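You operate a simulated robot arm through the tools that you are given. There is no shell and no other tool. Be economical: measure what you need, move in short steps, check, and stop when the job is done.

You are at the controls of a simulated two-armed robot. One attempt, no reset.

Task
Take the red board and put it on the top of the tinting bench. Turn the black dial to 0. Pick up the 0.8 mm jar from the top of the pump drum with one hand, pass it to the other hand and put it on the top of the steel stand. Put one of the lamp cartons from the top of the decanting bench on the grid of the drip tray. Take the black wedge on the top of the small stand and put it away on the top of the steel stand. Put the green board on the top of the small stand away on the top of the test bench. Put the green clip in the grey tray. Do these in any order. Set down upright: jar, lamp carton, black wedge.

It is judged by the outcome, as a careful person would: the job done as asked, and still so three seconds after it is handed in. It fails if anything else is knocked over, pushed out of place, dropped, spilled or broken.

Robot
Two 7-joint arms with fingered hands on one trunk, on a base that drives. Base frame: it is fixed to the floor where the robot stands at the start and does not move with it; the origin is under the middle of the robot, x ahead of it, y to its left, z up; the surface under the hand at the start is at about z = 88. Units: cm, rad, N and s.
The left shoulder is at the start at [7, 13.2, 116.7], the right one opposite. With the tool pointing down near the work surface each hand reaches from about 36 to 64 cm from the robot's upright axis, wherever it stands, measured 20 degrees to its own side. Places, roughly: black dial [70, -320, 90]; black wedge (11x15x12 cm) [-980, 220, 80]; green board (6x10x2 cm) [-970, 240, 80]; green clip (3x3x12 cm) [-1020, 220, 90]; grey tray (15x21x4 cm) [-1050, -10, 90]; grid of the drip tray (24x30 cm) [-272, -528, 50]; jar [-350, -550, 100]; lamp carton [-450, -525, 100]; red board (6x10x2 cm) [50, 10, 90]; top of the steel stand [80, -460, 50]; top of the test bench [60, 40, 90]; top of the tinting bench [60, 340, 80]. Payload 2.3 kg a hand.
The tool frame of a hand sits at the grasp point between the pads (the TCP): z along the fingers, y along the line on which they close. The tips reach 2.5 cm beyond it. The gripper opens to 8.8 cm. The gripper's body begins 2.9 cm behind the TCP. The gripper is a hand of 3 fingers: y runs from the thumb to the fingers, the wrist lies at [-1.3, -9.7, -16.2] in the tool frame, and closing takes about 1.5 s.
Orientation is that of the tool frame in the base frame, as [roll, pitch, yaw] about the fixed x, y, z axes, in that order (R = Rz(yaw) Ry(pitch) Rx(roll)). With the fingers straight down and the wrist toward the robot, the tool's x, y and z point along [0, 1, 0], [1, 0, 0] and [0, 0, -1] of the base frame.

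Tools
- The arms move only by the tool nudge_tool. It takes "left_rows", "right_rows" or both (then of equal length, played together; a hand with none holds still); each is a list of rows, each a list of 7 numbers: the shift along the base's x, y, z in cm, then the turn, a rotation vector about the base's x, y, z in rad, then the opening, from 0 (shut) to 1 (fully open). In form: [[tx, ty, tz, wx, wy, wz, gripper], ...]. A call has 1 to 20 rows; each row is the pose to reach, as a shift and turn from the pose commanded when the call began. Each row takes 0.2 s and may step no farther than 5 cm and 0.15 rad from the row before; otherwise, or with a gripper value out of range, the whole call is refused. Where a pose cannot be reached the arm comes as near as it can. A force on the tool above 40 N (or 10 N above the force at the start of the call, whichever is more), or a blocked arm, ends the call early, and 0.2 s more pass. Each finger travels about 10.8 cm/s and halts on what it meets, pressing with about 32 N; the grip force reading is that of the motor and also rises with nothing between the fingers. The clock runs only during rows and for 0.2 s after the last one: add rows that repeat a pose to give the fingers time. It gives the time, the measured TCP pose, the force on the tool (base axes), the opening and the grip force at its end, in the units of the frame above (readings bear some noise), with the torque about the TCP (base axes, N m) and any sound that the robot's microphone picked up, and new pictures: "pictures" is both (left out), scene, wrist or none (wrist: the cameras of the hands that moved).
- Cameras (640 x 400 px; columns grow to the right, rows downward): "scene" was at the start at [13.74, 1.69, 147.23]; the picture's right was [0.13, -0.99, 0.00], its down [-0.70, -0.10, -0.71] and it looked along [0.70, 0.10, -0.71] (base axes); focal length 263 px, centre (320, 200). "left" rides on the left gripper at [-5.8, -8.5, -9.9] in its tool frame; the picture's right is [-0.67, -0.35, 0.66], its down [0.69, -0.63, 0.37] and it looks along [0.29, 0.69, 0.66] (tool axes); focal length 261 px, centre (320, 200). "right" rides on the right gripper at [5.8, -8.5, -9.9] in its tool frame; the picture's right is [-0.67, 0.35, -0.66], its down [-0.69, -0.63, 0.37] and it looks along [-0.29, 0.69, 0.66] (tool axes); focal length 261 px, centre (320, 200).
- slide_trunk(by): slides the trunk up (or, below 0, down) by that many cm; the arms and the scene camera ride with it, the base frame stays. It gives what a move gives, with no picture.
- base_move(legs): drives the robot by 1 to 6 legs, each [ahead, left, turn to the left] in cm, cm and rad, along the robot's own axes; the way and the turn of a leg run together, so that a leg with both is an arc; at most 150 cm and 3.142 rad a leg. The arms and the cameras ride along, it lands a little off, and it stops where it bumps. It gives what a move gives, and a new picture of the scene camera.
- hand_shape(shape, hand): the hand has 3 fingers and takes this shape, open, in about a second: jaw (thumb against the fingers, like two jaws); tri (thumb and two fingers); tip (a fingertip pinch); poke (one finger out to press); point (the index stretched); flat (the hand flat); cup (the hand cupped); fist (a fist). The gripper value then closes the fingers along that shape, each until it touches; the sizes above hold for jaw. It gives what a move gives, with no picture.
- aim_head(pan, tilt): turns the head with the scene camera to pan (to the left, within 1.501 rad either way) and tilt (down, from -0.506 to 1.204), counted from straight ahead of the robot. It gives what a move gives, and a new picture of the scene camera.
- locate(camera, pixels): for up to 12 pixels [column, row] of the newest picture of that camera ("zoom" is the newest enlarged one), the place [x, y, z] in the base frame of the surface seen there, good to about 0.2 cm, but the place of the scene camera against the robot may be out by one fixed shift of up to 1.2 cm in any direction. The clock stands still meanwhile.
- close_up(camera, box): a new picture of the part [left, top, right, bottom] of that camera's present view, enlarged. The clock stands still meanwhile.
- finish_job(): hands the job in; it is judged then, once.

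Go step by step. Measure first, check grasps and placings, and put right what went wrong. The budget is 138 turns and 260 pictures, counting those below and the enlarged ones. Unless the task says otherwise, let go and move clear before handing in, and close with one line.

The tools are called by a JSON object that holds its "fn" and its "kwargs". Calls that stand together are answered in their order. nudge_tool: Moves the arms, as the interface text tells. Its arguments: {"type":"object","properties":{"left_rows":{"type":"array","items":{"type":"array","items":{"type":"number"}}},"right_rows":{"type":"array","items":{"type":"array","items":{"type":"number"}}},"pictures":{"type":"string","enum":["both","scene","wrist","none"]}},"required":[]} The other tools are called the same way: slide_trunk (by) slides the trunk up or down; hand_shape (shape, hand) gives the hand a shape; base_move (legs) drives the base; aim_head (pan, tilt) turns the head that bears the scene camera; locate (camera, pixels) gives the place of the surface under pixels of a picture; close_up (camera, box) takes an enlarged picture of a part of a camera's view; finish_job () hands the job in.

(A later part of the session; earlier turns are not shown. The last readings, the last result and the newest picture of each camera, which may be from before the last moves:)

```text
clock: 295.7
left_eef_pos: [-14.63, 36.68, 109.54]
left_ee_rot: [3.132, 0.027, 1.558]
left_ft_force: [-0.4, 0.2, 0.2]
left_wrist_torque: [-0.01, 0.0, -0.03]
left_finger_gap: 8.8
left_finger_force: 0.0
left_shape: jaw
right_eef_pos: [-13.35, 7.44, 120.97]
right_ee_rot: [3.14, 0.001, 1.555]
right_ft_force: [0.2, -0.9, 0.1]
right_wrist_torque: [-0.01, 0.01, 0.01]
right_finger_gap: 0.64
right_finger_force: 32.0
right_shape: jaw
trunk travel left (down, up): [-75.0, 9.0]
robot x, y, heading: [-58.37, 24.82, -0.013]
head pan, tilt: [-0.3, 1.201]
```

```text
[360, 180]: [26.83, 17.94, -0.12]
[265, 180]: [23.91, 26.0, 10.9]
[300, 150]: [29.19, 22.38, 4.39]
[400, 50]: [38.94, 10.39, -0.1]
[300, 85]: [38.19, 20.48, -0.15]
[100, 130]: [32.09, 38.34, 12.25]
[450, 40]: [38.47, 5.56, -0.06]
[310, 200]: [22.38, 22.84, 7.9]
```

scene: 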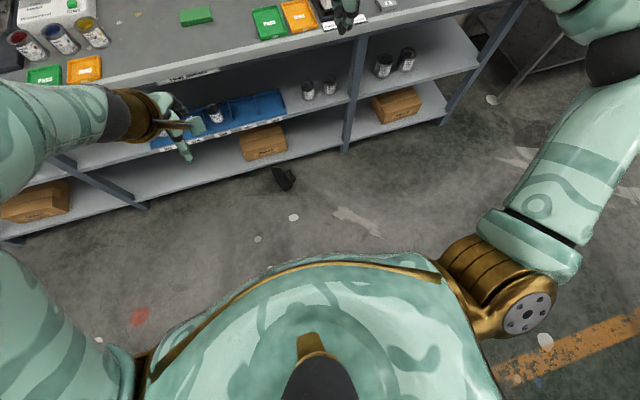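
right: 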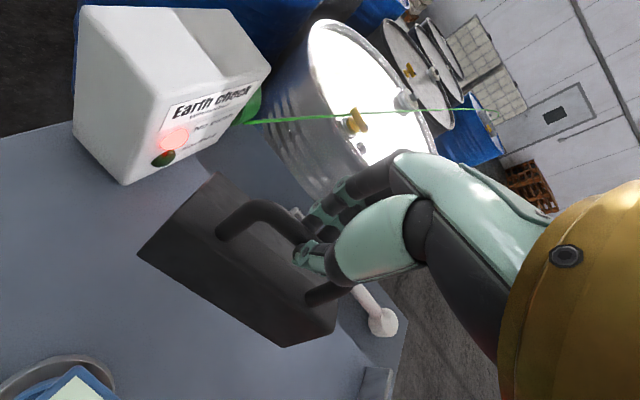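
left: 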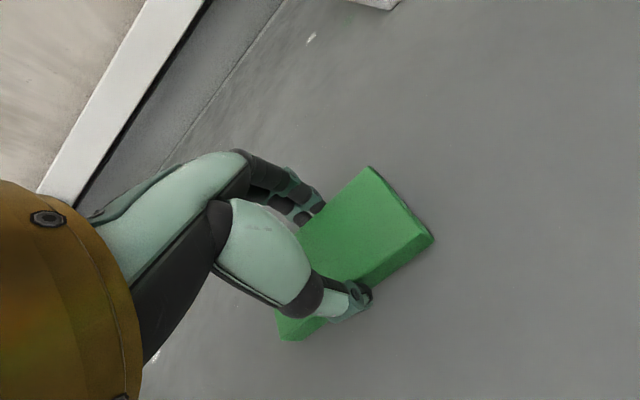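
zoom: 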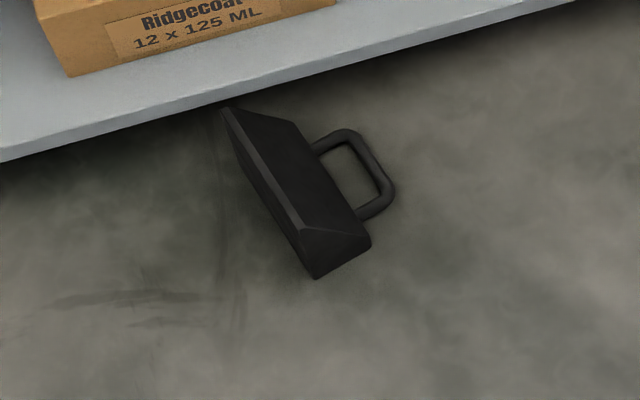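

The loop's near leg at about (23.2, 17.2, z 1.2) runs along y, so facing the bench I can pinch it and drag the wedge out to open floor, where I can stand it up. I'll lower the trunk first.

{"fn": "base_move", "kwargs": {"legs": [[0, 8.5, 0.013]]}}

{"fn": "slide_trunk", "kwargs": {"by": -74}}

{"fn": "aim_head", "kwargs": {"pan": -0.2, "tilt": 0.7}}

```text
clock: 296.8
left_eef_pos: [-14.77, 45.7, 109.55]
left_ee_rot: [3.131, 0.021, 1.57]
left_ft_force: [0.2, -0.6, 0.4]
left_wrist_torque: [0.04, 0.04, 0.01]
left_finger_gap: 8.77
left_finger_force: 0.1
left_shape: jaw
right_eef_pos: [-13.2, 16.36, 120.89]
right_ee_rot: [3.137, -0.003, 1.567]
right_ft_force: [0.2, -0.7, -0.2]
right_wrist_torque: [-0.03, -0.01, 0.01]
right_finger_gap: 0.64
right_finger_force: 32.0
right_shape: jaw
trunk travel left (down, up): [-75.0, 9.0]
robot x, y, heading: [-58.43, 33.63, -0.005]
head pan, tilt: [-0.3, 1.201]
```

scene: 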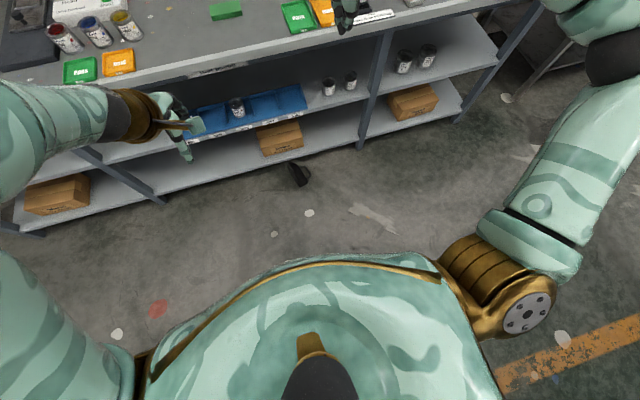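

```text
refused: -74 is not a number from -40 to 40
```

```text
clock: 297.8
left_eef_pos: [-14.83, 46.16, 109.55]
left_ee_rot: [3.133, 0.027, 1.571]
left_ft_force: [-0.6, -0.2, 0.3]
left_wrist_torque: [-0.05, 0.04, 0.03]
left_finger_gap: 8.81
left_finger_force: 0.1
left_shape: jaw
right_eef_pos: [-13.0, 16.9, 121.02]
right_ee_rot: [3.137, 0.001, 1.568]
right_ft_force: [0.0, 0.3, 0.1]
right_wrist_torque: [0.0, 0.0, 0.01]
right_finger_gap: 0.66
right_finger_force: 32.0
right_shape: jaw
trunk travel left (down, up): [-75.0, 9.0]
robot x, y, heading: [-58.25, 33.49, -0.001]
head pan, tilt: [-0.201, 0.7]
```

scene: 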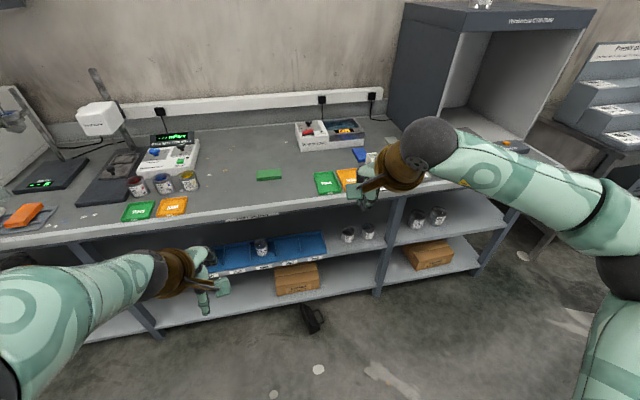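

The wedge lies at (310,318) and the bench items are undisturbed. I'll lower the trunk in two slides.

{"fn": "slide_trunk", "kwargs": {"by": -37}}

{"fn": "slide_trunk", "kwargs": {"by": -37}}

{"fn": "nudge_tool", "kwargs": {"right_rows": [[0, 0, -4, 0, 0, 0, 0.5], [0, 0, -8, 0, 0, 0, 0.5], [0, 0, -12, 0, 0, 0, 0.5], [0, 0, -16, 0, 0, 0, 0.5], [2, 0, -20, 0, 0, 0, 0.5], [4, 0, -24, 0, 0, 0, 0.5], [6, 0, -28, 0, 0, 0, 0.5], [8, 0, -31, 0, 0, 0, 0.5], [8, 0, -31, 0, 0, 0, 0.5]]}}

```text
clock: 301.3
left_eef_pos: [-14.77, 45.98, 72.55]
left_ee_rot: [3.131, 0.028, 1.57]
left_ft_force: [-0.1, -0.5, 1.0]
left_wrist_torque: [-0.01, 0.02, 0.02]
left_finger_gap: 8.73
left_finger_force: 0.1
left_shape: jaw
right_eef_pos: [-13.17, 16.88, 84.08]
right_ee_rot: [3.136, 0.001, 1.568]
right_ft_force: [-0.5, 1.1, 0.0]
right_wrist_torque: [-0.02, -0.02, 0.04]
right_finger_gap: 0.67
right_finger_force: 32.5
right_shape: jaw
trunk travel left (down, up): [-38.0, 46.0]
robot x, y, heading: [-58.37, 33.56, -0.004]
head pan, tilt: [-0.201, 0.7]
```

```text
clock: 304.9
left_eef_pos: [-14.74, 46.08, 35.48]
left_ee_rot: [3.128, 0.027, 1.57]
left_ft_force: [0.2, -0.6, 0.5]
left_wrist_torque: [0.03, -0.03, -0.02]
left_finger_gap: 8.74
left_finger_force: 0.1
left_shape: jaw
right_eef_pos: [-13.22, 16.86, 47.17]
right_ee_rot: [3.137, -0.001, 1.566]
right_ft_force: [0.6, 0.0, -1.5]
right_wrist_torque: [0.02, 0.01, 0.01]
right_finger_gap: 0.68
right_finger_force: 31.7
right_shape: jaw
trunk travel left (down, up): [-1.0, 83.0]
robot x, y, heading: [-58.29, 34.02, -0.004]
head pan, tilt: [-0.201, 0.7]
```

```text
clock: 306.9
left_eef_pos: [-14.79, 46.04, 35.52]
left_ee_rot: [3.131, 0.028, 1.569]
left_ft_force: [0.0, 0.7, -0.2]
left_wrist_torque: [0.0, 0.0, -0.04]
left_finger_gap: 8.75
left_finger_force: 0.0
left_shape: jaw
right_eef_pos: [-5.09, 16.6, 16.01]
right_ee_rot: [3.137, 0.004, 1.57]
right_ft_force: [0.9, -0.8, 0.2]
right_wrist_torque: [0.0, 0.02, 0.02]
right_finger_gap: 4.39
right_finger_force: 0.0
right_shape: jaw
trunk travel left (down, up): [-1.0, 83.0]
robot x, y, heading: [-58.51, 33.26, -0.004]
head pan, tilt: [-0.201, 0.7]
```

scene: 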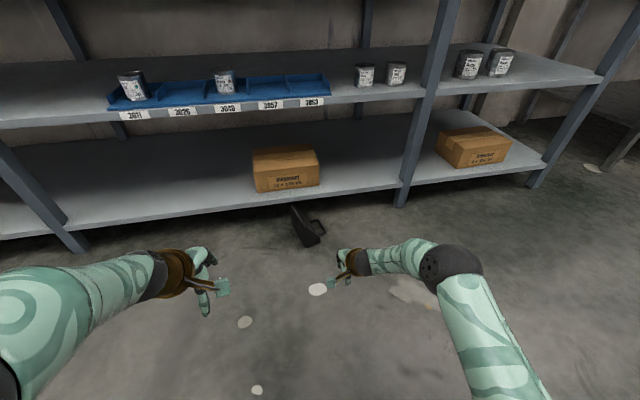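
right: 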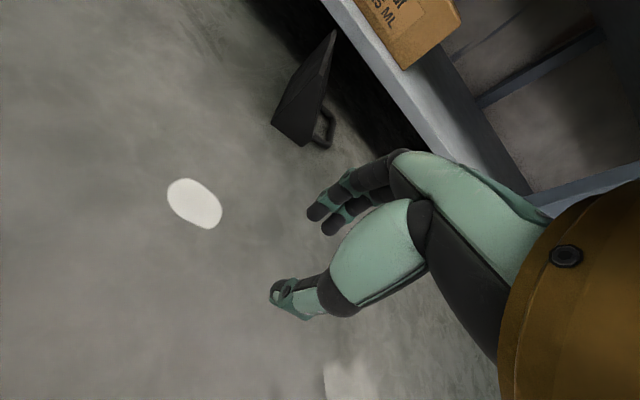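

The arm reaches low easily. I'll measure the handle again with the wrist camera.

{"fn": "close_up", "kwargs": {"camera": "right", "box": [250, 20, 370, 160]}}

```text
2.86 times, centred on (310, 90) of right
```

zoom: 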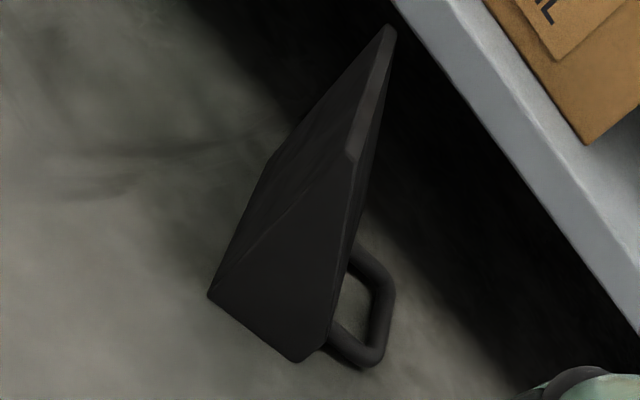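

{"fn": "locate", "kwargs": {"camera": "zoom", "pixels": [[345, 345], [365, 360], [385, 310], [383, 285], [360, 258], [335, 350], [355, 305], [297, 360], [209, 296], [352, 160], [392, 30], [325, 340]]}}

{"fn": "locate", "kwargs": {"camera": "zoom", "pixels": [[640, 320], [500, 130], [420, 20], [340, 335], [350, 350]]}}

```text
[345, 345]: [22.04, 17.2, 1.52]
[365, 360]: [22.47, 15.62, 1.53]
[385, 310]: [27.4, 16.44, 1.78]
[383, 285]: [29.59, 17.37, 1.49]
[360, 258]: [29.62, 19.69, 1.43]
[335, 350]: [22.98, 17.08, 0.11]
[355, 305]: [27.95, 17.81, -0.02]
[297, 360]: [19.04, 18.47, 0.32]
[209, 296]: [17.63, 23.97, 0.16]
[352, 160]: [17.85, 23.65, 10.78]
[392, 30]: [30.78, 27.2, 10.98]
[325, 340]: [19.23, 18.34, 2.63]
```

```text
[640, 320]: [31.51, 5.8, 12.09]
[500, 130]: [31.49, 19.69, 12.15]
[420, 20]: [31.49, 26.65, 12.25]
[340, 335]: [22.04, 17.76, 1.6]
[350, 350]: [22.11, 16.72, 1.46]
```

Pinching the bar needs the hand's closing line along y. As with the red board, I'll stand at an angle (heading ≈1.0) with the right wrist outward. I'll reposition, then turn the hand.

{"fn": "base_move", "kwargs": {"legs": [[0, -51, 0], [0, 0, 1.0]]}}

{"fn": "nudge_tool", "kwargs": {"right_rows": [[0, 0, 0, 0, 0, 0.13, 0.5], [0, 0, 0, 0, 0, 0.26, 0.5], [0, 0, 0, 0, 0, 0.39, 0.5], [0, 0, 0, 0, 0, 0.52, 0.5], [0, 0, 0, 0, 0, 0.65, 0.5], [0, 0, 0, 0, 0, 0.77, 0.5], [0, 0, 0, 0, 0, 0.77, 0.5]]}}

```text
clock: 312.4
left_eef_pos: [-45.24, 26.66, 35.51]
left_ee_rot: [3.131, 0.027, 2.567]
left_ft_force: [-0.3, 0.5, 0.0]
left_wrist_torque: [0.0, 0.0, 0.02]
left_finger_gap: 8.77
left_finger_force: 0.1
left_shape: jaw
right_eef_pos: [-15.17, 18.74, 16.06]
right_ee_rot: [3.136, 0.002, 2.563]
right_ft_force: [-0.3, -0.1, 0.5]
right_wrist_torque: [-0.03, -0.02, -0.01]
right_finger_gap: 4.37
right_finger_force: 0.0
right_shape: jaw
trunk travel left (down, up): [-1.0, 83.0]
robot x, y, heading: [-58.62, -16.78, 0.991]
head pan, tilt: [-0.201, 0.7]
```

scene: 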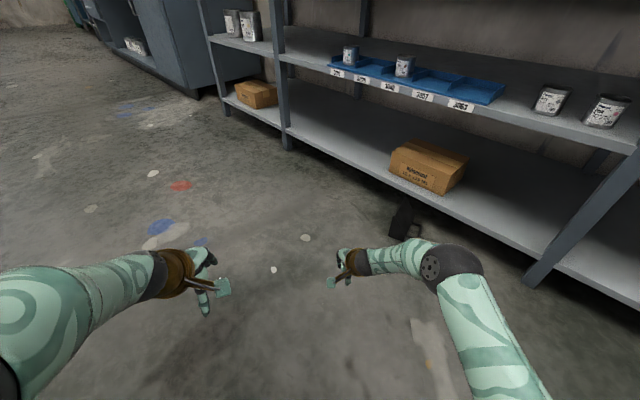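

```text
clock: 314.0
left_eef_pos: [-45.35, 26.68, 35.54]
left_ee_rot: [3.131, 0.025, 2.568]
left_ft_force: [0.5, 0.7, 0.1]
left_wrist_torque: [-0.04, -0.02, 0.01]
left_finger_gap: 8.79
left_finger_force: 0.1
left_shape: jaw
right_eef_pos: [-15.14, 18.61, 16.12]
right_ee_rot: [3.137, 0.002, -2.948]
right_ft_force: [-0.3, -0.1, 0.0]
right_wrist_torque: [-0.01, 0.0, -0.02]
right_finger_gap: 4.35
right_finger_force: 0.0
right_shape: jaw
trunk travel left (down, up): [-1.0, 83.0]
robot x, y, heading: [-58.51, -16.71, 0.99]
head pan, tilt: [-0.201, 0.7]
```

scene: 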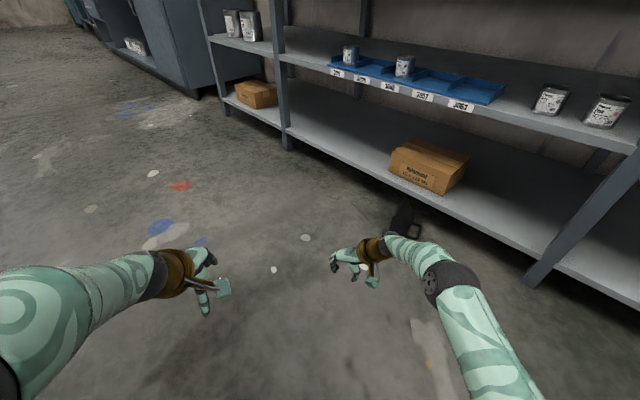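
right: 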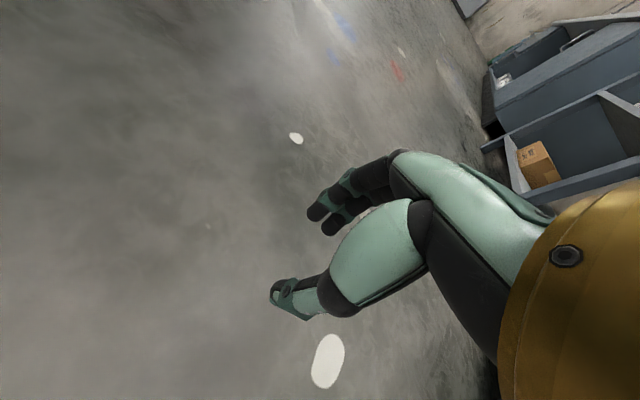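

The hand's closing line is now across the bar. I'll slide the base so that the hand hovers over the bar at (25.7, 16.2).

{"fn": "base_move", "kwargs": {"legs": [[20.3, -35.5, 0]]}}

{"fn": "close_up", "kwargs": {"camera": "right", "box": [0, 0, 640, 400]}}

```text
clock: 316.5
left_eef_pos: [-3.69, 23.98, 35.57]
left_ee_rot: [3.131, 0.026, 2.556]
left_ft_force: [-0.8, 0.2, -0.5]
left_wrist_torque: [0.02, 0.0, 0.0]
left_finger_gap: 8.76
left_finger_force: 0.0
left_shape: jaw
right_eef_pos: [26.3, 15.71, 16.03]
right_ee_rot: [3.137, 0.002, -2.959]
right_ft_force: [0.2, -0.4, 0.4]
right_wrist_torque: [-0.01, 0.01, -0.02]
right_finger_gap: 4.36
right_finger_force: 0.2
right_shape: jaw
trunk travel left (down, up): [-1.0, 83.0]
robot x, y, heading: [-17.17, -19.43, 0.986]
head pan, tilt: [-0.201, 0.7]
```

scene: 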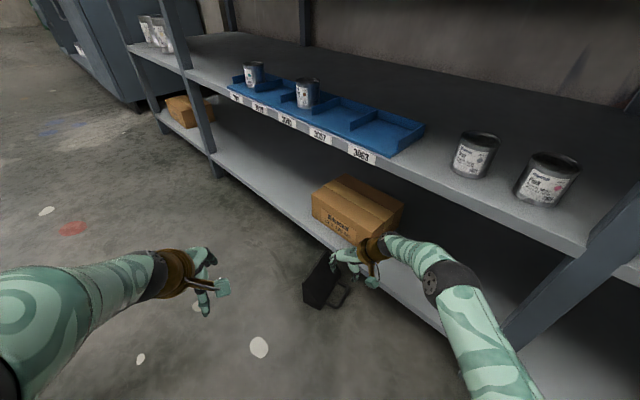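

```text
1.00 times, centred on (320, 200) of right (not enlarged: the box is as wide or as high as the picture)
```

zoom: 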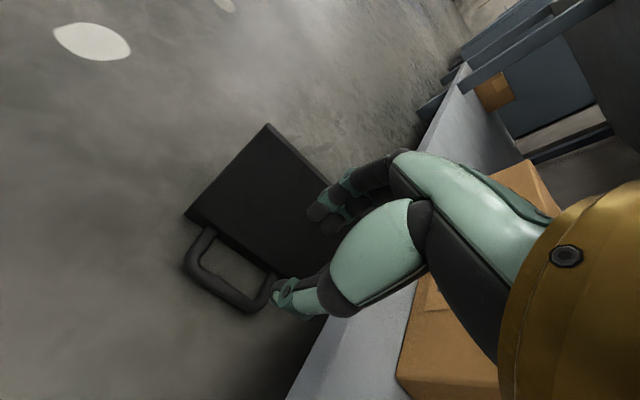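

The handle is in view at (225,290). I'll locate it and the fingertips.

{"fn": "locate", "kwargs": {"camera": "zoom", "pixels": [[195, 272], [225, 298], [255, 308], [190, 250], [272, 280], [230, 265], [282, 300], [318, 210], [335, 225], [268, 125], [185, 212], [245, 255]]}}

```text
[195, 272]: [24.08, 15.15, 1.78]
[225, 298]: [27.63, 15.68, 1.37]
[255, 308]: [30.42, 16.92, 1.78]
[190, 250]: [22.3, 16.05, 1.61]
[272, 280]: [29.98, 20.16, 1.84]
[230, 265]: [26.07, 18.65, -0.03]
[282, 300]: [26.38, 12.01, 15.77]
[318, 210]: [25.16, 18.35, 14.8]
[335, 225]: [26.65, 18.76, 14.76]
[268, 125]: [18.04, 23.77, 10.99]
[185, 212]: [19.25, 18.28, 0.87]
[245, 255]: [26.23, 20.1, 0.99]
```

The bar centre is at about (26.3, 16.0); the finger will enter the loop with about 1 cm to spare. I'll descend slowly to z≈3.

{"fn": "nudge_tool", "kwargs": {"right_rows": [[0, 0.1, -3, 0, 0, 0, 0.5], [0, 0.1, -6, 0, 0, 0, 0.5], [0, 0.1, -8.5, 0, 0, 0, 0.5], [0, 0.1, -10.5, 0, 0, 0, 0.5], [0, 0.1, -12, 0, 0, 0, 0.5], [0, 0.1, -13, 0, 0, 0, 0.5], [0, 0.1, -13, 0, 0, 0, 0.5]]}}

```text
clock: 318.1
left_eef_pos: [-3.78, 24.02, 35.59]
left_ee_rot: [3.132, 0.025, 2.555]
left_ft_force: [0.3, -0.1, -0.2]
left_wrist_torque: [-0.02, 0.0, -0.02]
left_finger_gap: 8.76
left_finger_force: 0.0
left_shape: jaw
right_eef_pos: [24.19, 13.48, 5.56]
right_ee_rot: [3.136, 0.0, -2.959]
right_ft_force: [-0.1, -0.5, 0.2]
right_wrist_torque: [-0.03, 0.0, -0.04]
right_finger_gap: 4.37
right_finger_force: 0.1
right_shape: jaw
right hand out of reach, approached as far as the arm can: row 2, 3, 4, 5, 6, 7
trunk travel left (down, up): [-1.0, 83.0]
robot x, y, heading: [-17.07, -18.87, 0.978]
head pan, tilt: [-0.201, 0.7]
```

scene: 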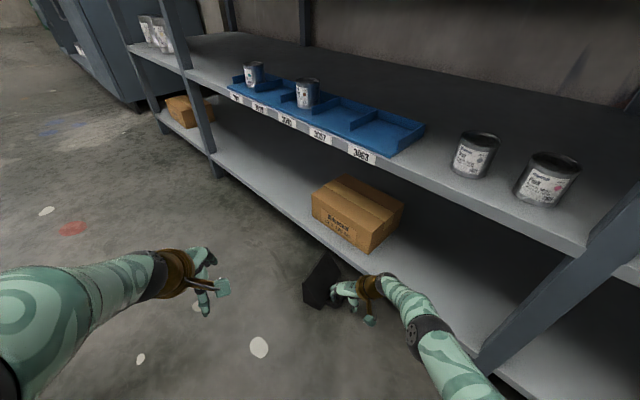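
right: 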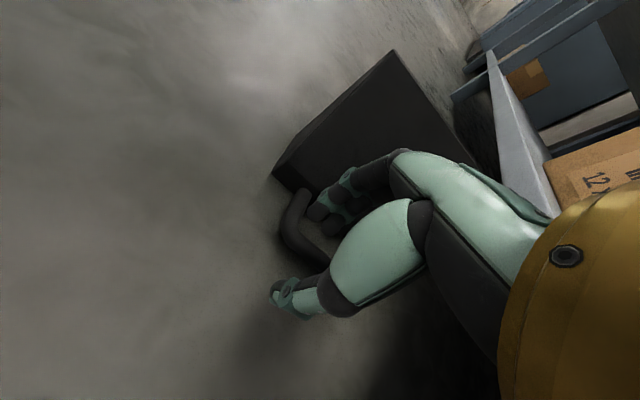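

The arm ran out of length at z 5.6. I'll lift slightly, draw the hand in 7 cm, drive the base forward the same plus 3 cm, and retry.

{"fn": "nudge_tool", "kwargs": {"right_rows": [[0, 0, 2, 0, 0, 0, 0.5], [-1.3, -1.9, 4, 0, 0, 0, 0.5], [-2.6, -3.9, 4, 0, 0, 0, 0.5], [-3.9, -5.8, 4, 0, 0, 0, 0.5], [-3.9, -5.8, 4, 0, 0, 0, 0.5]], "pictures": "none"}}

{"fn": "slide_trunk", "kwargs": {"by": -1}}

{"fn": "base_move", "kwargs": {"legs": [[10.1, -0.4, 0]]}}

```text
clock: 319.3
left_eef_pos: [-3.62, 24.03, 35.61]
left_ee_rot: [3.132, 0.026, 2.555]
left_ft_force: [-0.5, -0.1, 0.0]
left_wrist_torque: [0.0, 0.03, -0.02]
left_finger_gap: 8.78
left_finger_force: 0.1
left_shape: jaw
right_eef_pos: [20.43, 7.59, 9.48]
right_ee_rot: [3.135, 0.001, -2.962]
right_ft_force: [-1.1, -0.4, -0.9]
right_wrist_torque: [-0.01, -0.01, -0.01]
right_finger_gap: 4.39
right_finger_force: 0.1
right_shape: jaw
trunk travel left (down, up): [-1.0, 83.0]
robot x, y, heading: [-17.22, -19.14, 0.984]
head pan, tilt: [-0.201, 0.7]
```

```text
clock: 319.9
left_eef_pos: [-3.85, 24.01, 34.53]
left_ee_rot: [3.131, 0.027, 2.553]
left_ft_force: [-0.1, 0.5, -0.7]
left_wrist_torque: [0.0, -0.02, -0.01]
left_finger_gap: 8.79
left_finger_force: 0.0
left_shape: jaw
right_eef_pos: [20.53, 7.55, 8.46]
right_ee_rot: [3.138, 0.001, -2.961]
right_ft_force: [0.0, -0.2, 0.9]
right_wrist_torque: [0.0, -0.01, 0.03]
right_finger_gap: 4.36
right_finger_force: 0.1
right_shape: jaw
trunk travel left (down, up): [0.0, 84.0]
robot x, y, heading: [-17.67, -19.4, 0.982]
head pan, tilt: [-0.201, 0.7]
```

```text
clock: 321.1
left_eef_pos: [2.19, 32.19, 34.51]
left_ee_rot: [3.13, 0.025, 2.557]
left_ft_force: [0.5, 0.2, 0.6]
left_wrist_torque: [0.0, 0.04, 0.04]
left_finger_gap: 8.77
left_finger_force: 0.0
left_shape: jaw
right_eef_pos: [26.4, 15.67, 8.51]
right_ee_rot: [3.137, 0.002, -2.959]
right_ft_force: [-0.9, -0.8, -0.4]
right_wrist_torque: [0.02, 0.0, -0.01]
right_finger_gap: 4.38
right_finger_force: 0.0
right_shape: jaw
trunk travel left (down, up): [0.0, 84.0]
robot x, y, heading: [-11.2, -11.29, 0.985]
head pan, tilt: [-0.201, 0.7]
```

scene: 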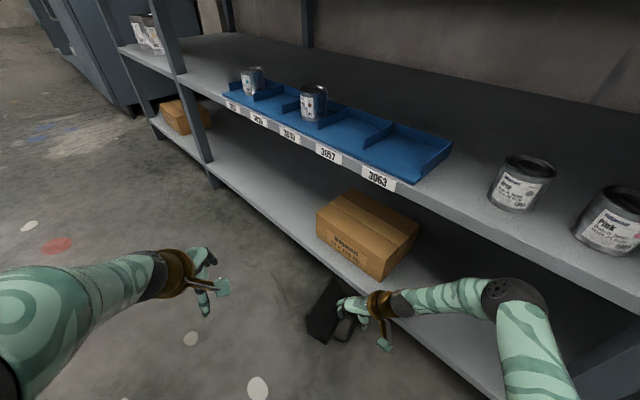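

The elbow at (515,295) looks near the shelf. I'll check where it is.

{"fn": "locate", "kwargs": {"camera": "scene", "pixels": [[515, 292], [450, 295], [470, 285], [540, 350], [385, 302], [350, 310], [430, 310]]}}

{"fn": "close_up", "kwargs": {"camera": "right", "box": [0, 0, 640, 400]}}

```text
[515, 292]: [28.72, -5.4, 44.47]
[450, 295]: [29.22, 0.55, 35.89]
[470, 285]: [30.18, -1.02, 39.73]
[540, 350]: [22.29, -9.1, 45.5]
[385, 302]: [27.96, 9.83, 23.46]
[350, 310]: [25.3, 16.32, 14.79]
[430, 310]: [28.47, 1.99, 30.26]
```

```text
1.00 times, centred on (320, 200) of right (not enlarged: the box is as wide or as high as the picture)
```

zoom: 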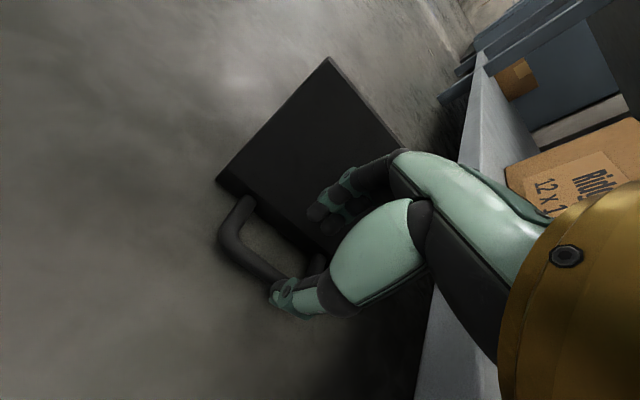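

The elbow is near the shelf edge plane (x≈31.5) but still clear. I'll aim at the bar's near part (x≈25) and descend gently.

{"fn": "nudge_tool", "kwargs": {"right_rows": [[-0.7, -0.1, -1, 0, 0, 0, 0.5], [-1.3, -0.1, -2.5, 0, 0, 0, 0.5], [-1.3, -0.1, -4, 0, 0, 0, 0.5], [-1.3, -0.1, -5, 0, 0, 0, 0.5], [-1.3, -0.1, -5.6, 0, 0, 0, 0.5], [-1.3, -0.1, -5.6, 0, 0, 0, 0.5]]}}

```text
clock: 322.4
left_eef_pos: [2.11, 32.08, 34.64]
left_ee_rot: [3.129, 0.026, 2.556]
left_ft_force: [0.2, 0.7, 0.4]
left_wrist_torque: [-0.03, 0.01, 0.02]
left_finger_gap: 8.76
left_finger_force: 0.1
left_shape: jaw
right_eef_pos: [25.05, 15.49, 2.81]
right_ee_rot: [3.137, 0.003, -2.964]
right_ft_force: [3.2, -9.9, 9.4]
right_wrist_torque: [0.33, 0.0, -0.15]
right_finger_gap: 4.11
right_finger_force: 0.2
right_shape: jaw
trunk travel left (down, up): [0.0, 84.0]
robot x, y, heading: [-10.9, -11.02, 0.979]
head pan, tilt: [-0.201, 0.7]
```

scene: 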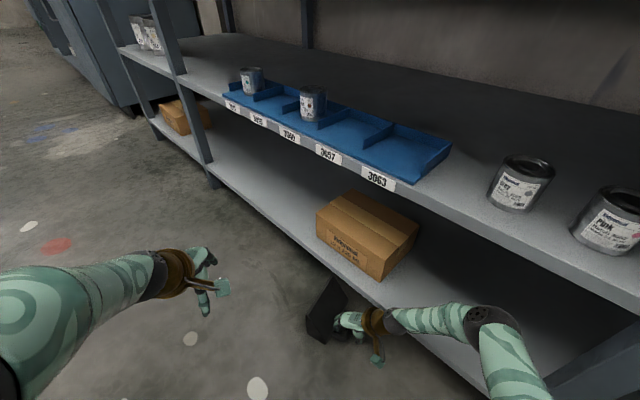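
right: 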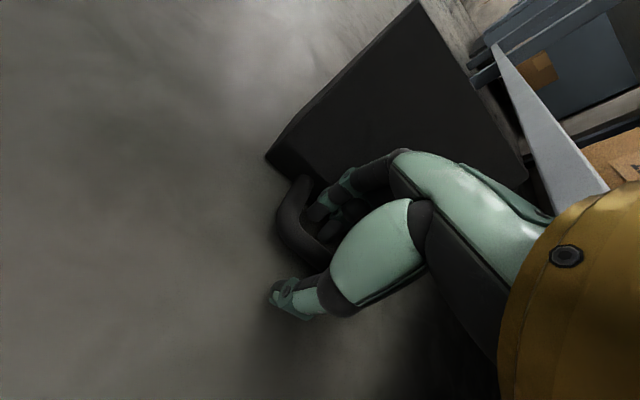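

The fingers are inside the loop, lightly touching the wedge. I'll close on the bar, rising 0.3.

{"fn": "nudge_tool", "kwargs": {"right_rows": [[0, -0.3, 0.3, 0, 0, 0, 0.4], [0, -0.3, 0.3, 0, 0, 0, 0.2], [0, -0.3, 0.3, 0, 0, 0, 0], [0, -0.3, 0.3, 0, 0, 0, 0], [0, -0.3, 0.3, 0, 0, 0, 0], [0, -0.3, 0.3, 0, 0, 0, 0]], "pictures": "wrist"}}

```text
clock: 323.9
left_eef_pos: [2.32, 32.14, 34.46]
left_ee_rot: [3.131, 0.026, 2.558]
left_ft_force: [-0.6, -1.0, 0.1]
left_wrist_torque: [0.03, -0.01, -0.01]
left_finger_gap: 8.78
left_finger_force: 0.1
left_shape: jaw
right_eef_pos: [25.01, 15.2, 3.06]
right_ee_rot: [3.137, 0.002, -2.959]
right_ft_force: [-1.4, 0.6, -0.1]
right_wrist_torque: [0.01, 0.05, 0.05]
right_finger_gap: 0.83
right_finger_force: 32.1
right_shape: jaw
trunk travel left (down, up): [0.0, 84.0]
robot x, y, heading: [-11.46, -10.97, 0.981]
head pan, tilt: [-0.201, 0.7]
```

right: 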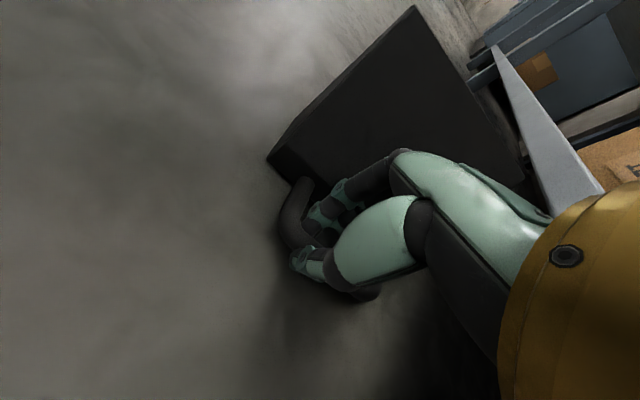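

The bar is pinched (gap 0.83). I'll drag the wedge 45 cm out from the bench along −x with the base.

{"fn": "base_move", "kwargs": {"legs": [[-25, 37.4, 0]]}}

{"fn": "close_up", "kwargs": {"camera": "right", "box": [0, 0, 640, 400]}}

```text
clock: 326.6
left_eef_pos: [-43.25, 32.11, 34.51]
left_ee_rot: [3.13, 0.025, 2.556]
left_ft_force: [0.2, 0.1, -0.4]
left_wrist_torque: [0.01, -0.01, 0.0]
left_finger_gap: 8.78
left_finger_force: 0.0
left_shape: jaw
right_eef_pos: [-20.59, 15.14, 3.05]
right_ee_rot: [3.133, 0.001, -2.961]
right_ft_force: [0.8, -1.2, 5.7]
right_wrist_torque: [0.07, -0.04, 0.0]
right_finger_gap: 0.52
right_finger_force: 31.8
right_shape: jaw
trunk travel left (down, up): [0.0, 84.0]
robot x, y, heading: [-56.46, -10.9, 0.975]
head pan, tilt: [-0.201, 0.7]
```

scene: 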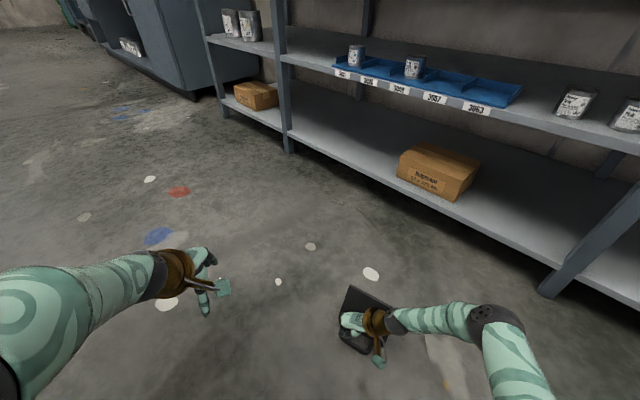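

```text
1.00 times, centred on (320, 200) of right (not enlarged: the box is as wide or as high as the picture)
```

zoom: 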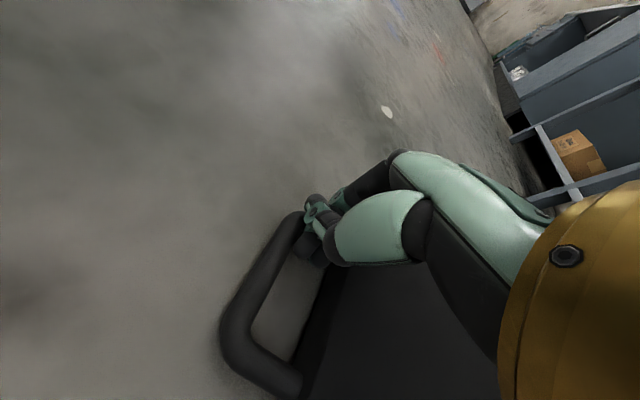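

The wedge followed and turned; it is now in open floor. I'll release, raise the hand and measure its new pose.

{"fn": "nudge_tool", "kwargs": {"right_rows": [[0, 0, 0, 0, 0, 0, 0.3], [0, 0, 0, 0, 0, 0, 0.5], [0, 0, 0.5, 0, 0, 0, 0.5], [0, 0, 4, 0, 0, 0, 0.5], [0, 0, 8, 0, 0, 0, 0.5], [0, 0, 12, 0, 0, 0, 0.5], [-1, -2, 16, 0, 0, 0, 0.5], [-2, -4, 20, 0, 0, 0, 0.5]], "pictures": "both"}}

```text
clock: 328.4
left_eef_pos: [-43.27, 32.13, 34.55]
left_ee_rot: [3.133, 0.024, 2.556]
left_ft_force: [-0.4, 0.6, -0.7]
left_wrist_torque: [0.01, 0.02, -0.01]
left_finger_gap: 8.78
left_finger_force: 0.0
left_shape: jaw
right_eef_pos: [-22.47, 11.13, 23.14]
right_ee_rot: [3.137, 0.0, -2.962]
right_ft_force: [0.3, -0.4, -0.1]
right_wrist_torque: [0.0, 0.0, 0.0]
right_finger_gap: 4.34
right_finger_force: 0.0
right_shape: jaw
trunk travel left (down, up): [0.0, 84.0]
robot x, y, heading: [-56.94, -11.13, 0.979]
head pan, tilt: [-0.201, 0.7]
```

scene: 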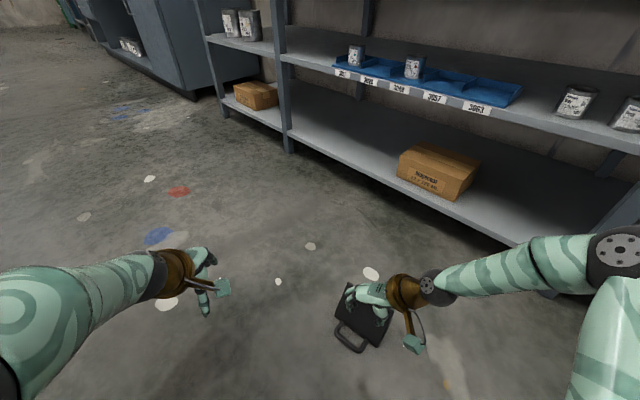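
right: 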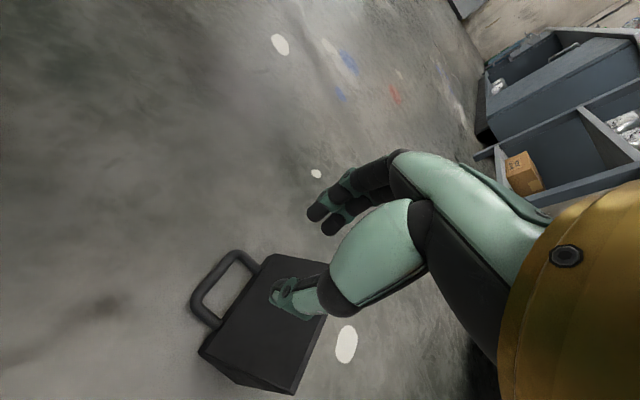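

{"fn": "close_up", "kwargs": {"camera": "right", "box": [170, 230, 370, 400]}}

{"fn": "locate", "kwargs": {"camera": "right", "pixels": [[197, 298], [213, 278], [235, 255], [255, 262], [210, 318], [222, 290], [200, 352], [268, 258], [325, 265], [292, 392], [235, 380], [260, 320]]}}

```text
2.35 times, centred on (270, 315) of right
```

zoom: 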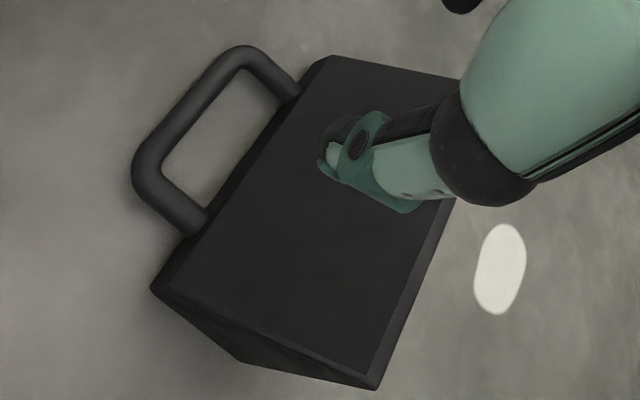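

```text
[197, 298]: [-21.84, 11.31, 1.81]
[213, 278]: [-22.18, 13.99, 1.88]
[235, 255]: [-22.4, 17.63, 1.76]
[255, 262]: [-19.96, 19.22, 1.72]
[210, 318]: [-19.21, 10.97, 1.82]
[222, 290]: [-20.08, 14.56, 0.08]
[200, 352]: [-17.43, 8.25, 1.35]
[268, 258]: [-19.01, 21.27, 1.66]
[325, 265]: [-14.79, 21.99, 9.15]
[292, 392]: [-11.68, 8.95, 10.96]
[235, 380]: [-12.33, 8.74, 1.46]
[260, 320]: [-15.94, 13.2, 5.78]
```

The bar now runs along y at x≈−22 (y 11–18), with the wedge's base facing the bench. That suits the default hand facing the bench. I'll turn to heading 0, place the hand, and prepare to pinch and stand it up.

{"fn": "base_move", "kwargs": {"legs": [[0, 0, -0.98], [-6, 40.6, 0]]}}

{"fn": "nudge_tool", "kwargs": {"right_rows": [[0.5, 0.2, 0, 0, 0, -0.13, 0.5], [1, 0.4, 0, 0, 0, -0.26, 0.5], [1.5, 0.6, 0, 0, 0, -0.39, 0.5], [2, 0.8, -1, 0, 0, -0.52, 0.5], [2.5, 1, -2, 0, 0, -0.65, 0.5], [3, 1.2, -3, 0, 0, -0.77, 0.5], [3, 1.2, -4, 0, 0, -0.77, 0.5]]}}

```text
clock: 333.4
left_eef_pos: [-19.43, 41.73, 34.57]
left_ee_rot: [3.131, 0.026, 1.577]
left_ft_force: [0.4, 0.4, -0.5]
left_wrist_torque: [-0.01, 0.02, 0.02]
left_finger_gap: 8.77
left_finger_force: 0.0
left_shape: jaw
right_eef_pos: [-25.12, 12.77, 23.2]
right_ee_rot: [3.137, 0.0, 2.347]
right_ft_force: [0.1, 0.4, -0.1]
right_wrist_torque: [-0.05, -0.01, -0.01]
right_finger_gap: 4.38
right_finger_force: 0.1
right_shape: jaw
trunk travel left (down, up): [0.0, 84.0]
robot x, y, heading: [-62.82, 28.69, 0.007]
head pan, tilt: [-0.201, 0.7]
```

scene: 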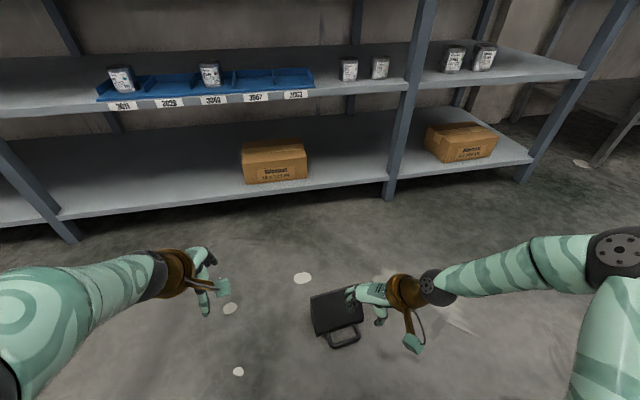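

```text
clock: 335.0
left_eef_pos: [-19.48, 41.76, 34.62]
left_ee_rot: [3.13, 0.026, 1.578]
left_ft_force: [-0.4, 0.3, 0.4]
left_wrist_torque: [-0.03, 0.0, -0.01]
left_finger_gap: 8.75
left_finger_force: 0.0
left_shape: jaw
right_eef_pos: [-22.13, 13.76, 19.21]
right_ee_rot: [3.136, 0.001, 1.572]
right_ft_force: [-0.9, -0.1, 0.0]
right_wrist_torque: [0.01, -0.03, 0.03]
right_finger_gap: 4.38
right_finger_force: 0.1
right_shape: jaw
trunk travel left (down, up): [0.0, 84.0]
robot x, y, heading: [-62.64, 28.99, 0.001]
head pan, tilt: [-0.201, 0.7]
```

scene: 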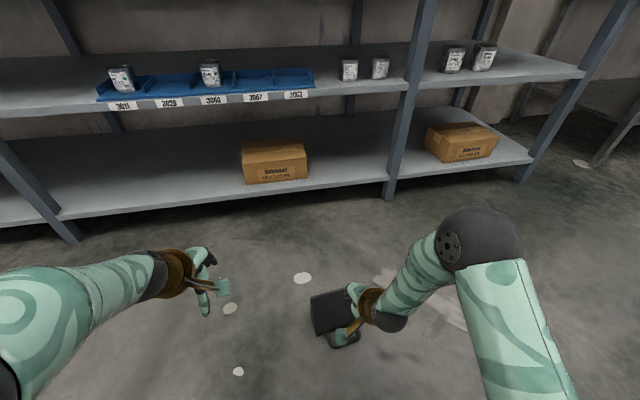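
right: 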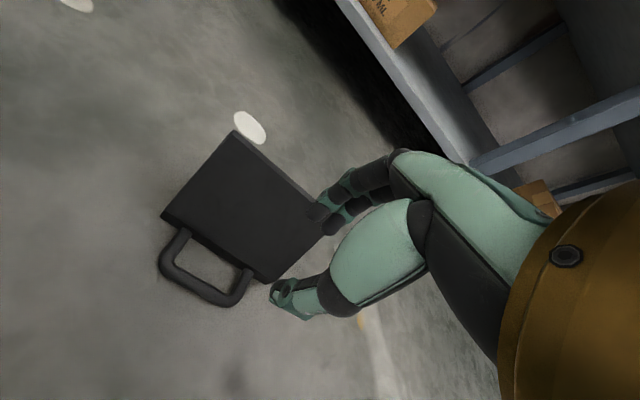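

{"fn": "locate", "kwargs": {"camera": "right", "pixels": [[172, 275], [195, 293], [225, 302], [172, 245], [245, 275], [205, 262], [212, 265], [165, 215], [270, 282], [235, 135]]}}

```text
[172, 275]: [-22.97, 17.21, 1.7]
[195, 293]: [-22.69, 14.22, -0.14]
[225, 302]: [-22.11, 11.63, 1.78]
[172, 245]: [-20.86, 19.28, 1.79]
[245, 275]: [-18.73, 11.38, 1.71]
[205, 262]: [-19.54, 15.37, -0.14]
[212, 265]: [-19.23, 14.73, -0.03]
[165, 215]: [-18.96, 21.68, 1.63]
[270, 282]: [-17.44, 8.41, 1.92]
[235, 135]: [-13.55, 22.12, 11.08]
```

The bar centre is at (−22.3, 14.4), with the loop interior spanning x −21.6…−18.2. I'll descend to z 3 and pinch it.

{"fn": "nudge_tool", "kwargs": {"right_rows": [[-0.1, 0.3, -3.5, 0, 0, 0.05, 0.5], [-0.3, 0.6, -7, 0, 0, 0.1, 0.5], [-0.3, 0.6, -10.5, 0, 0, 0.1, 0.5], [-0.3, 0.6, -13.5, 0, 0, 0.1, 0.5], [-0.3, 0.6, -15.2, 0, 0, 0.1, 0.5], [-0.3, 0.6, -16, 0, 0, 0.1, 0.5], [-0.3, 0.6, -16, 0, 0, 0.1, 0.3], [-0.3, 0.6, -16, 0, 0, 0.1, 0.1], [-0.3, 0.6, -16, 0, 0, 0.1, 0], [-0.3, 0.6, -16, 0, 0, 0.1, 0], [-0.3, 0.6, -16, 0, 0, 0.1, 0]], "pictures": "wrist"}}

```text
clock: 337.4
left_eef_pos: [-19.44, 41.7, 34.63]
left_ee_rot: [3.132, 0.028, 1.577]
left_ft_force: [-0.3, 0.3, 0.6]
left_wrist_torque: [0.01, 0.0, -0.01]
left_finger_gap: 8.77
left_finger_force: 0.1
left_shape: jaw
right_eef_pos: [-22.37, 14.59, 3.19]
right_ee_rot: [3.136, 0.001, 1.675]
right_ft_force: [0.9, 0.0, -0.5]
right_wrist_torque: [0.0, 0.0, 0.05]
right_finger_gap: 0.72
right_finger_force: 32.1
right_shape: jaw
trunk travel left (down, up): [0.0, 84.0]
robot x, y, heading: [-63.0, 28.59, 0.003]
head pan, tilt: [-0.201, 0.7]
```

right: 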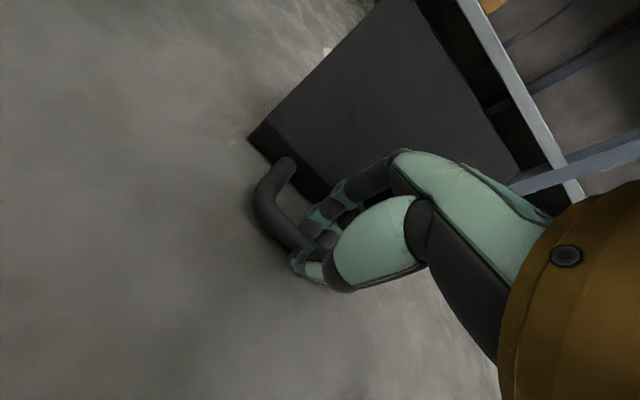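

Pinched. I'll raise it along the arc around the wedge's lower edge so that it stands up on its base.

{"fn": "nudge_tool", "kwargs": {"right_rows": [[0.3, 0, 1.3, 0, 0, 0, 0], [0.66, 0, 2.63, 0, 0, 0, 0], [1.2, 0, 3.8, 0, 0, 0, 0], [2, 0, 5, 0, 0, 0, 0], [2.9, 0, 6, 0, 0, 0, 0], [3.9, 0, 6.95, 0, 0, 0, 0], [3.9, 0, 6.95, 0, 0, 0, 0]]}}

```text
clock: 339.0
left_eef_pos: [-19.4, 41.64, 34.52]
left_ee_rot: [3.131, 0.027, 1.579]
left_ft_force: [-0.4, -0.4, 0.0]
left_wrist_torque: [0.02, 0.0, -0.02]
left_finger_gap: 8.75
left_finger_force: 0.0
left_shape: jaw
right_eef_pos: [-18.47, 14.39, 10.06]
right_ee_rot: [3.136, 0.0, 1.677]
right_ft_force: [0.0, 0.7, -3.2]
right_wrist_torque: [-0.05, 0.28, 0.01]
right_finger_gap: 0.93
right_finger_force: 31.8
right_shape: jaw
trunk travel left (down, up): [0.0, 84.0]
robot x, y, heading: [-62.63, 28.69, 0.003]
head pan, tilt: [-0.201, 0.7]
```

scene: 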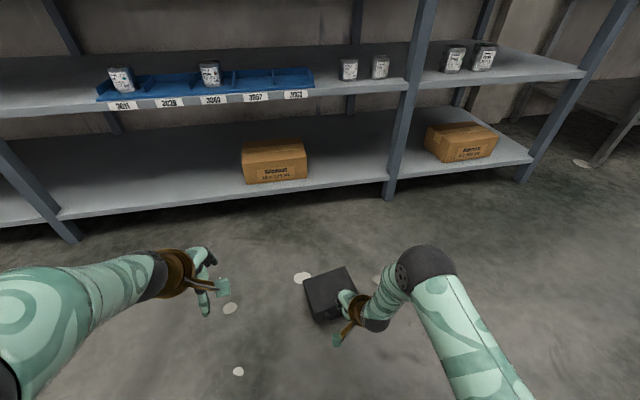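
right: 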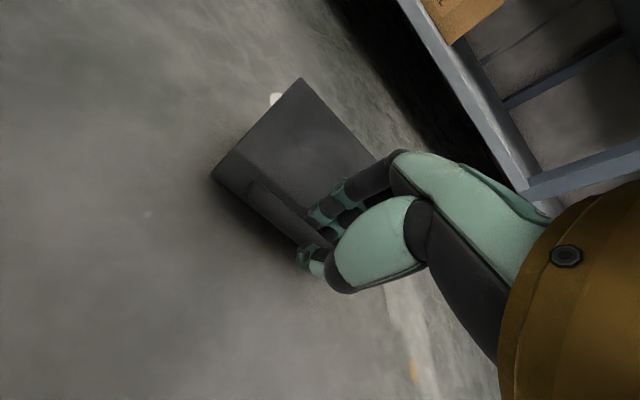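

It is about half-way up. I'll continue the arc to upright.

{"fn": "nudge_tool", "kwargs": {"right_rows": [[1.1, 0, 0.8, 0, 0, 0, 0], [2.3, 0, 1.4, 0, 0, 0, 0], [3.6, 0, 1.9, 0, 0, 0, 0], [4.9, 0, 2.2, 0, 0, 0, 0], [6.2, 0, 2.3, 0, 0, 0, 0], [7.6, 0, 2.2, 0, 0, 0, 0], [7.6, 0, 2.2, 0, 0, 0, 0]]}}

{"fn": "close_up", "kwargs": {"camera": "scene", "box": [260, 220, 420, 360]}}

```text
clock: 340.6
left_eef_pos: [-19.44, 41.64, 34.51]
left_ee_rot: [3.133, 0.025, 1.577]
left_ft_force: [-0.1, -0.1, 0.3]
left_wrist_torque: [0.0, -0.01, 0.02]
left_finger_gap: 8.76
left_finger_force: 0.0
left_shape: jaw
right_eef_pos: [-10.71, 14.61, 12.34]
right_ee_rot: [3.137, 0.0, 1.676]
right_ft_force: [-5.0, -1.0, 0.9]
right_wrist_torque: [-0.17, 0.09, -0.13]
right_finger_gap: 0.91
right_finger_force: 32.3
right_shape: jaw
trunk travel left (down, up): [0.0, 84.0]
robot x, y, heading: [-62.7, 28.73, 0.001]
head pan, tilt: [-0.201, 0.7]
```

scene: 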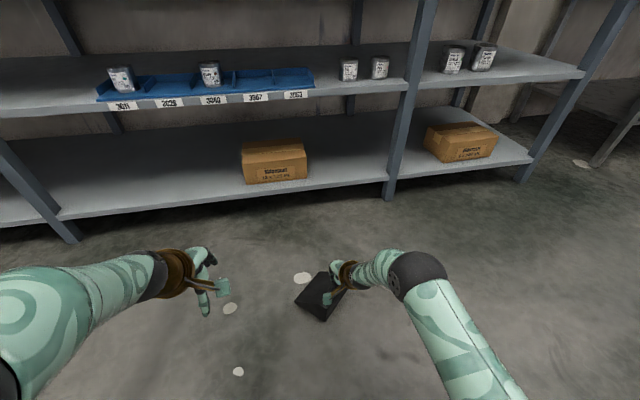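
right: 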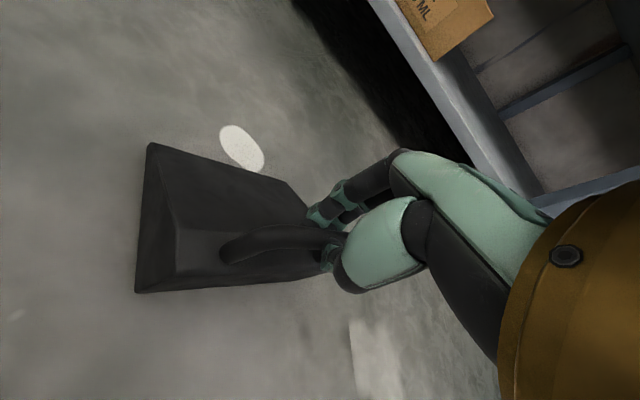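

```text
2.86 times, centred on (340, 290) of scene
```

zoom: 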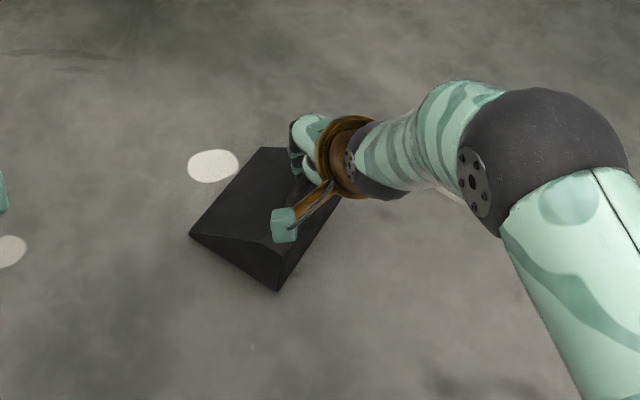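

The wedge is standing on its base again, yawed a bit. I'll release, rise and measure the handle for a secure, caged grip.

{"fn": "nudge_tool", "kwargs": {"right_rows": [[0, 0, 0, 0, 0, 0, 0.3], [0, 0, 0, 0, 0, 0, 0.5], [0, 0, 0, 0, 0, 0, 0.5], [0, 0, 3, 0, 0, 0, 0.6], [0, 0, 7, 0, 0, 0, 0.6], [-4, 0, 9, 0, 0, 0, 0.6], [-8, 0, 10, 0, 0, 0, 0.6]], "pictures": "none"}}

{"fn": "close_up", "kwargs": {"camera": "right", "box": [0, 0, 640, 400]}}

{"fn": "close_up", "kwargs": {"camera": "scene", "box": [260, 220, 420, 360]}}

```text
clock: 342.2
left_eef_pos: [-19.44, 41.67, 34.48]
left_ee_rot: [3.131, 0.025, 1.579]
left_ft_force: [-0.2, 0.5, -0.1]
left_wrist_torque: [-0.02, 0.01, -0.01]
left_finger_gap: 8.78
left_finger_force: 0.0
left_shape: jaw
right_eef_pos: [-19.13, 14.5, 22.39]
right_ee_rot: [3.136, 0.0, 1.676]
right_ft_force: [-0.4, 0.2, -0.2]
right_wrist_torque: [0.03, -0.03, -0.02]
right_finger_gap: 5.26
right_finger_force: 0.0
right_shape: jaw
trunk travel left (down, up): [0.0, 84.0]
robot x, y, heading: [-63.13, 28.75, 0.004]
head pan, tilt: [-0.201, 0.7]
```

```text
1.00 times, centred on (320, 200) of right (not enlarged: the box is as wide or as high as the picture)
```

zoom: 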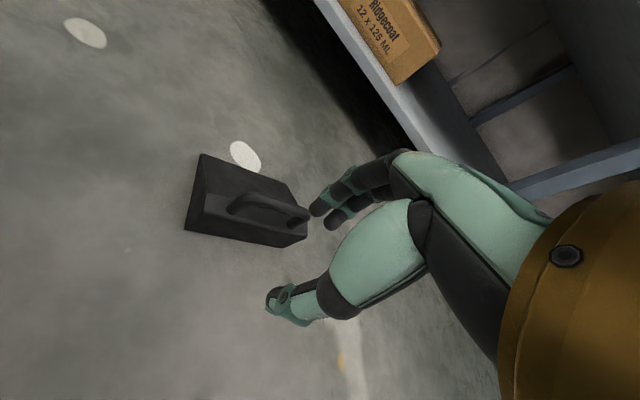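

```text
2.86 times, centred on (340, 290) of scene
```

zoom: 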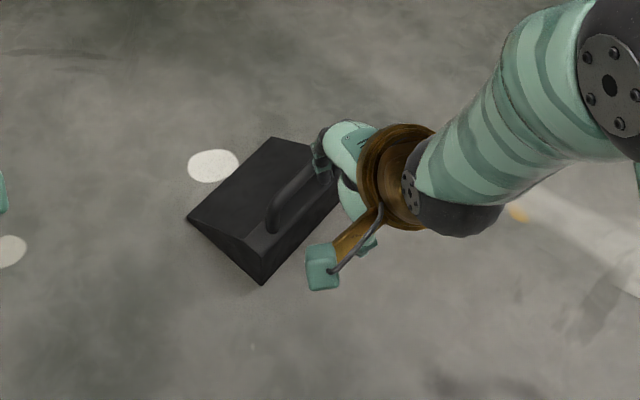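

{"fn": "close_up", "kwargs": {"camera": "right", "box": [170, 130, 330, 260]}}

```text
3.08 times, centred on (250, 195) of right
```

zoom: 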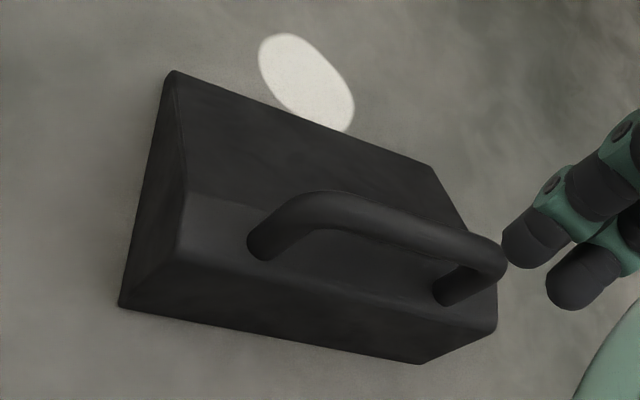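

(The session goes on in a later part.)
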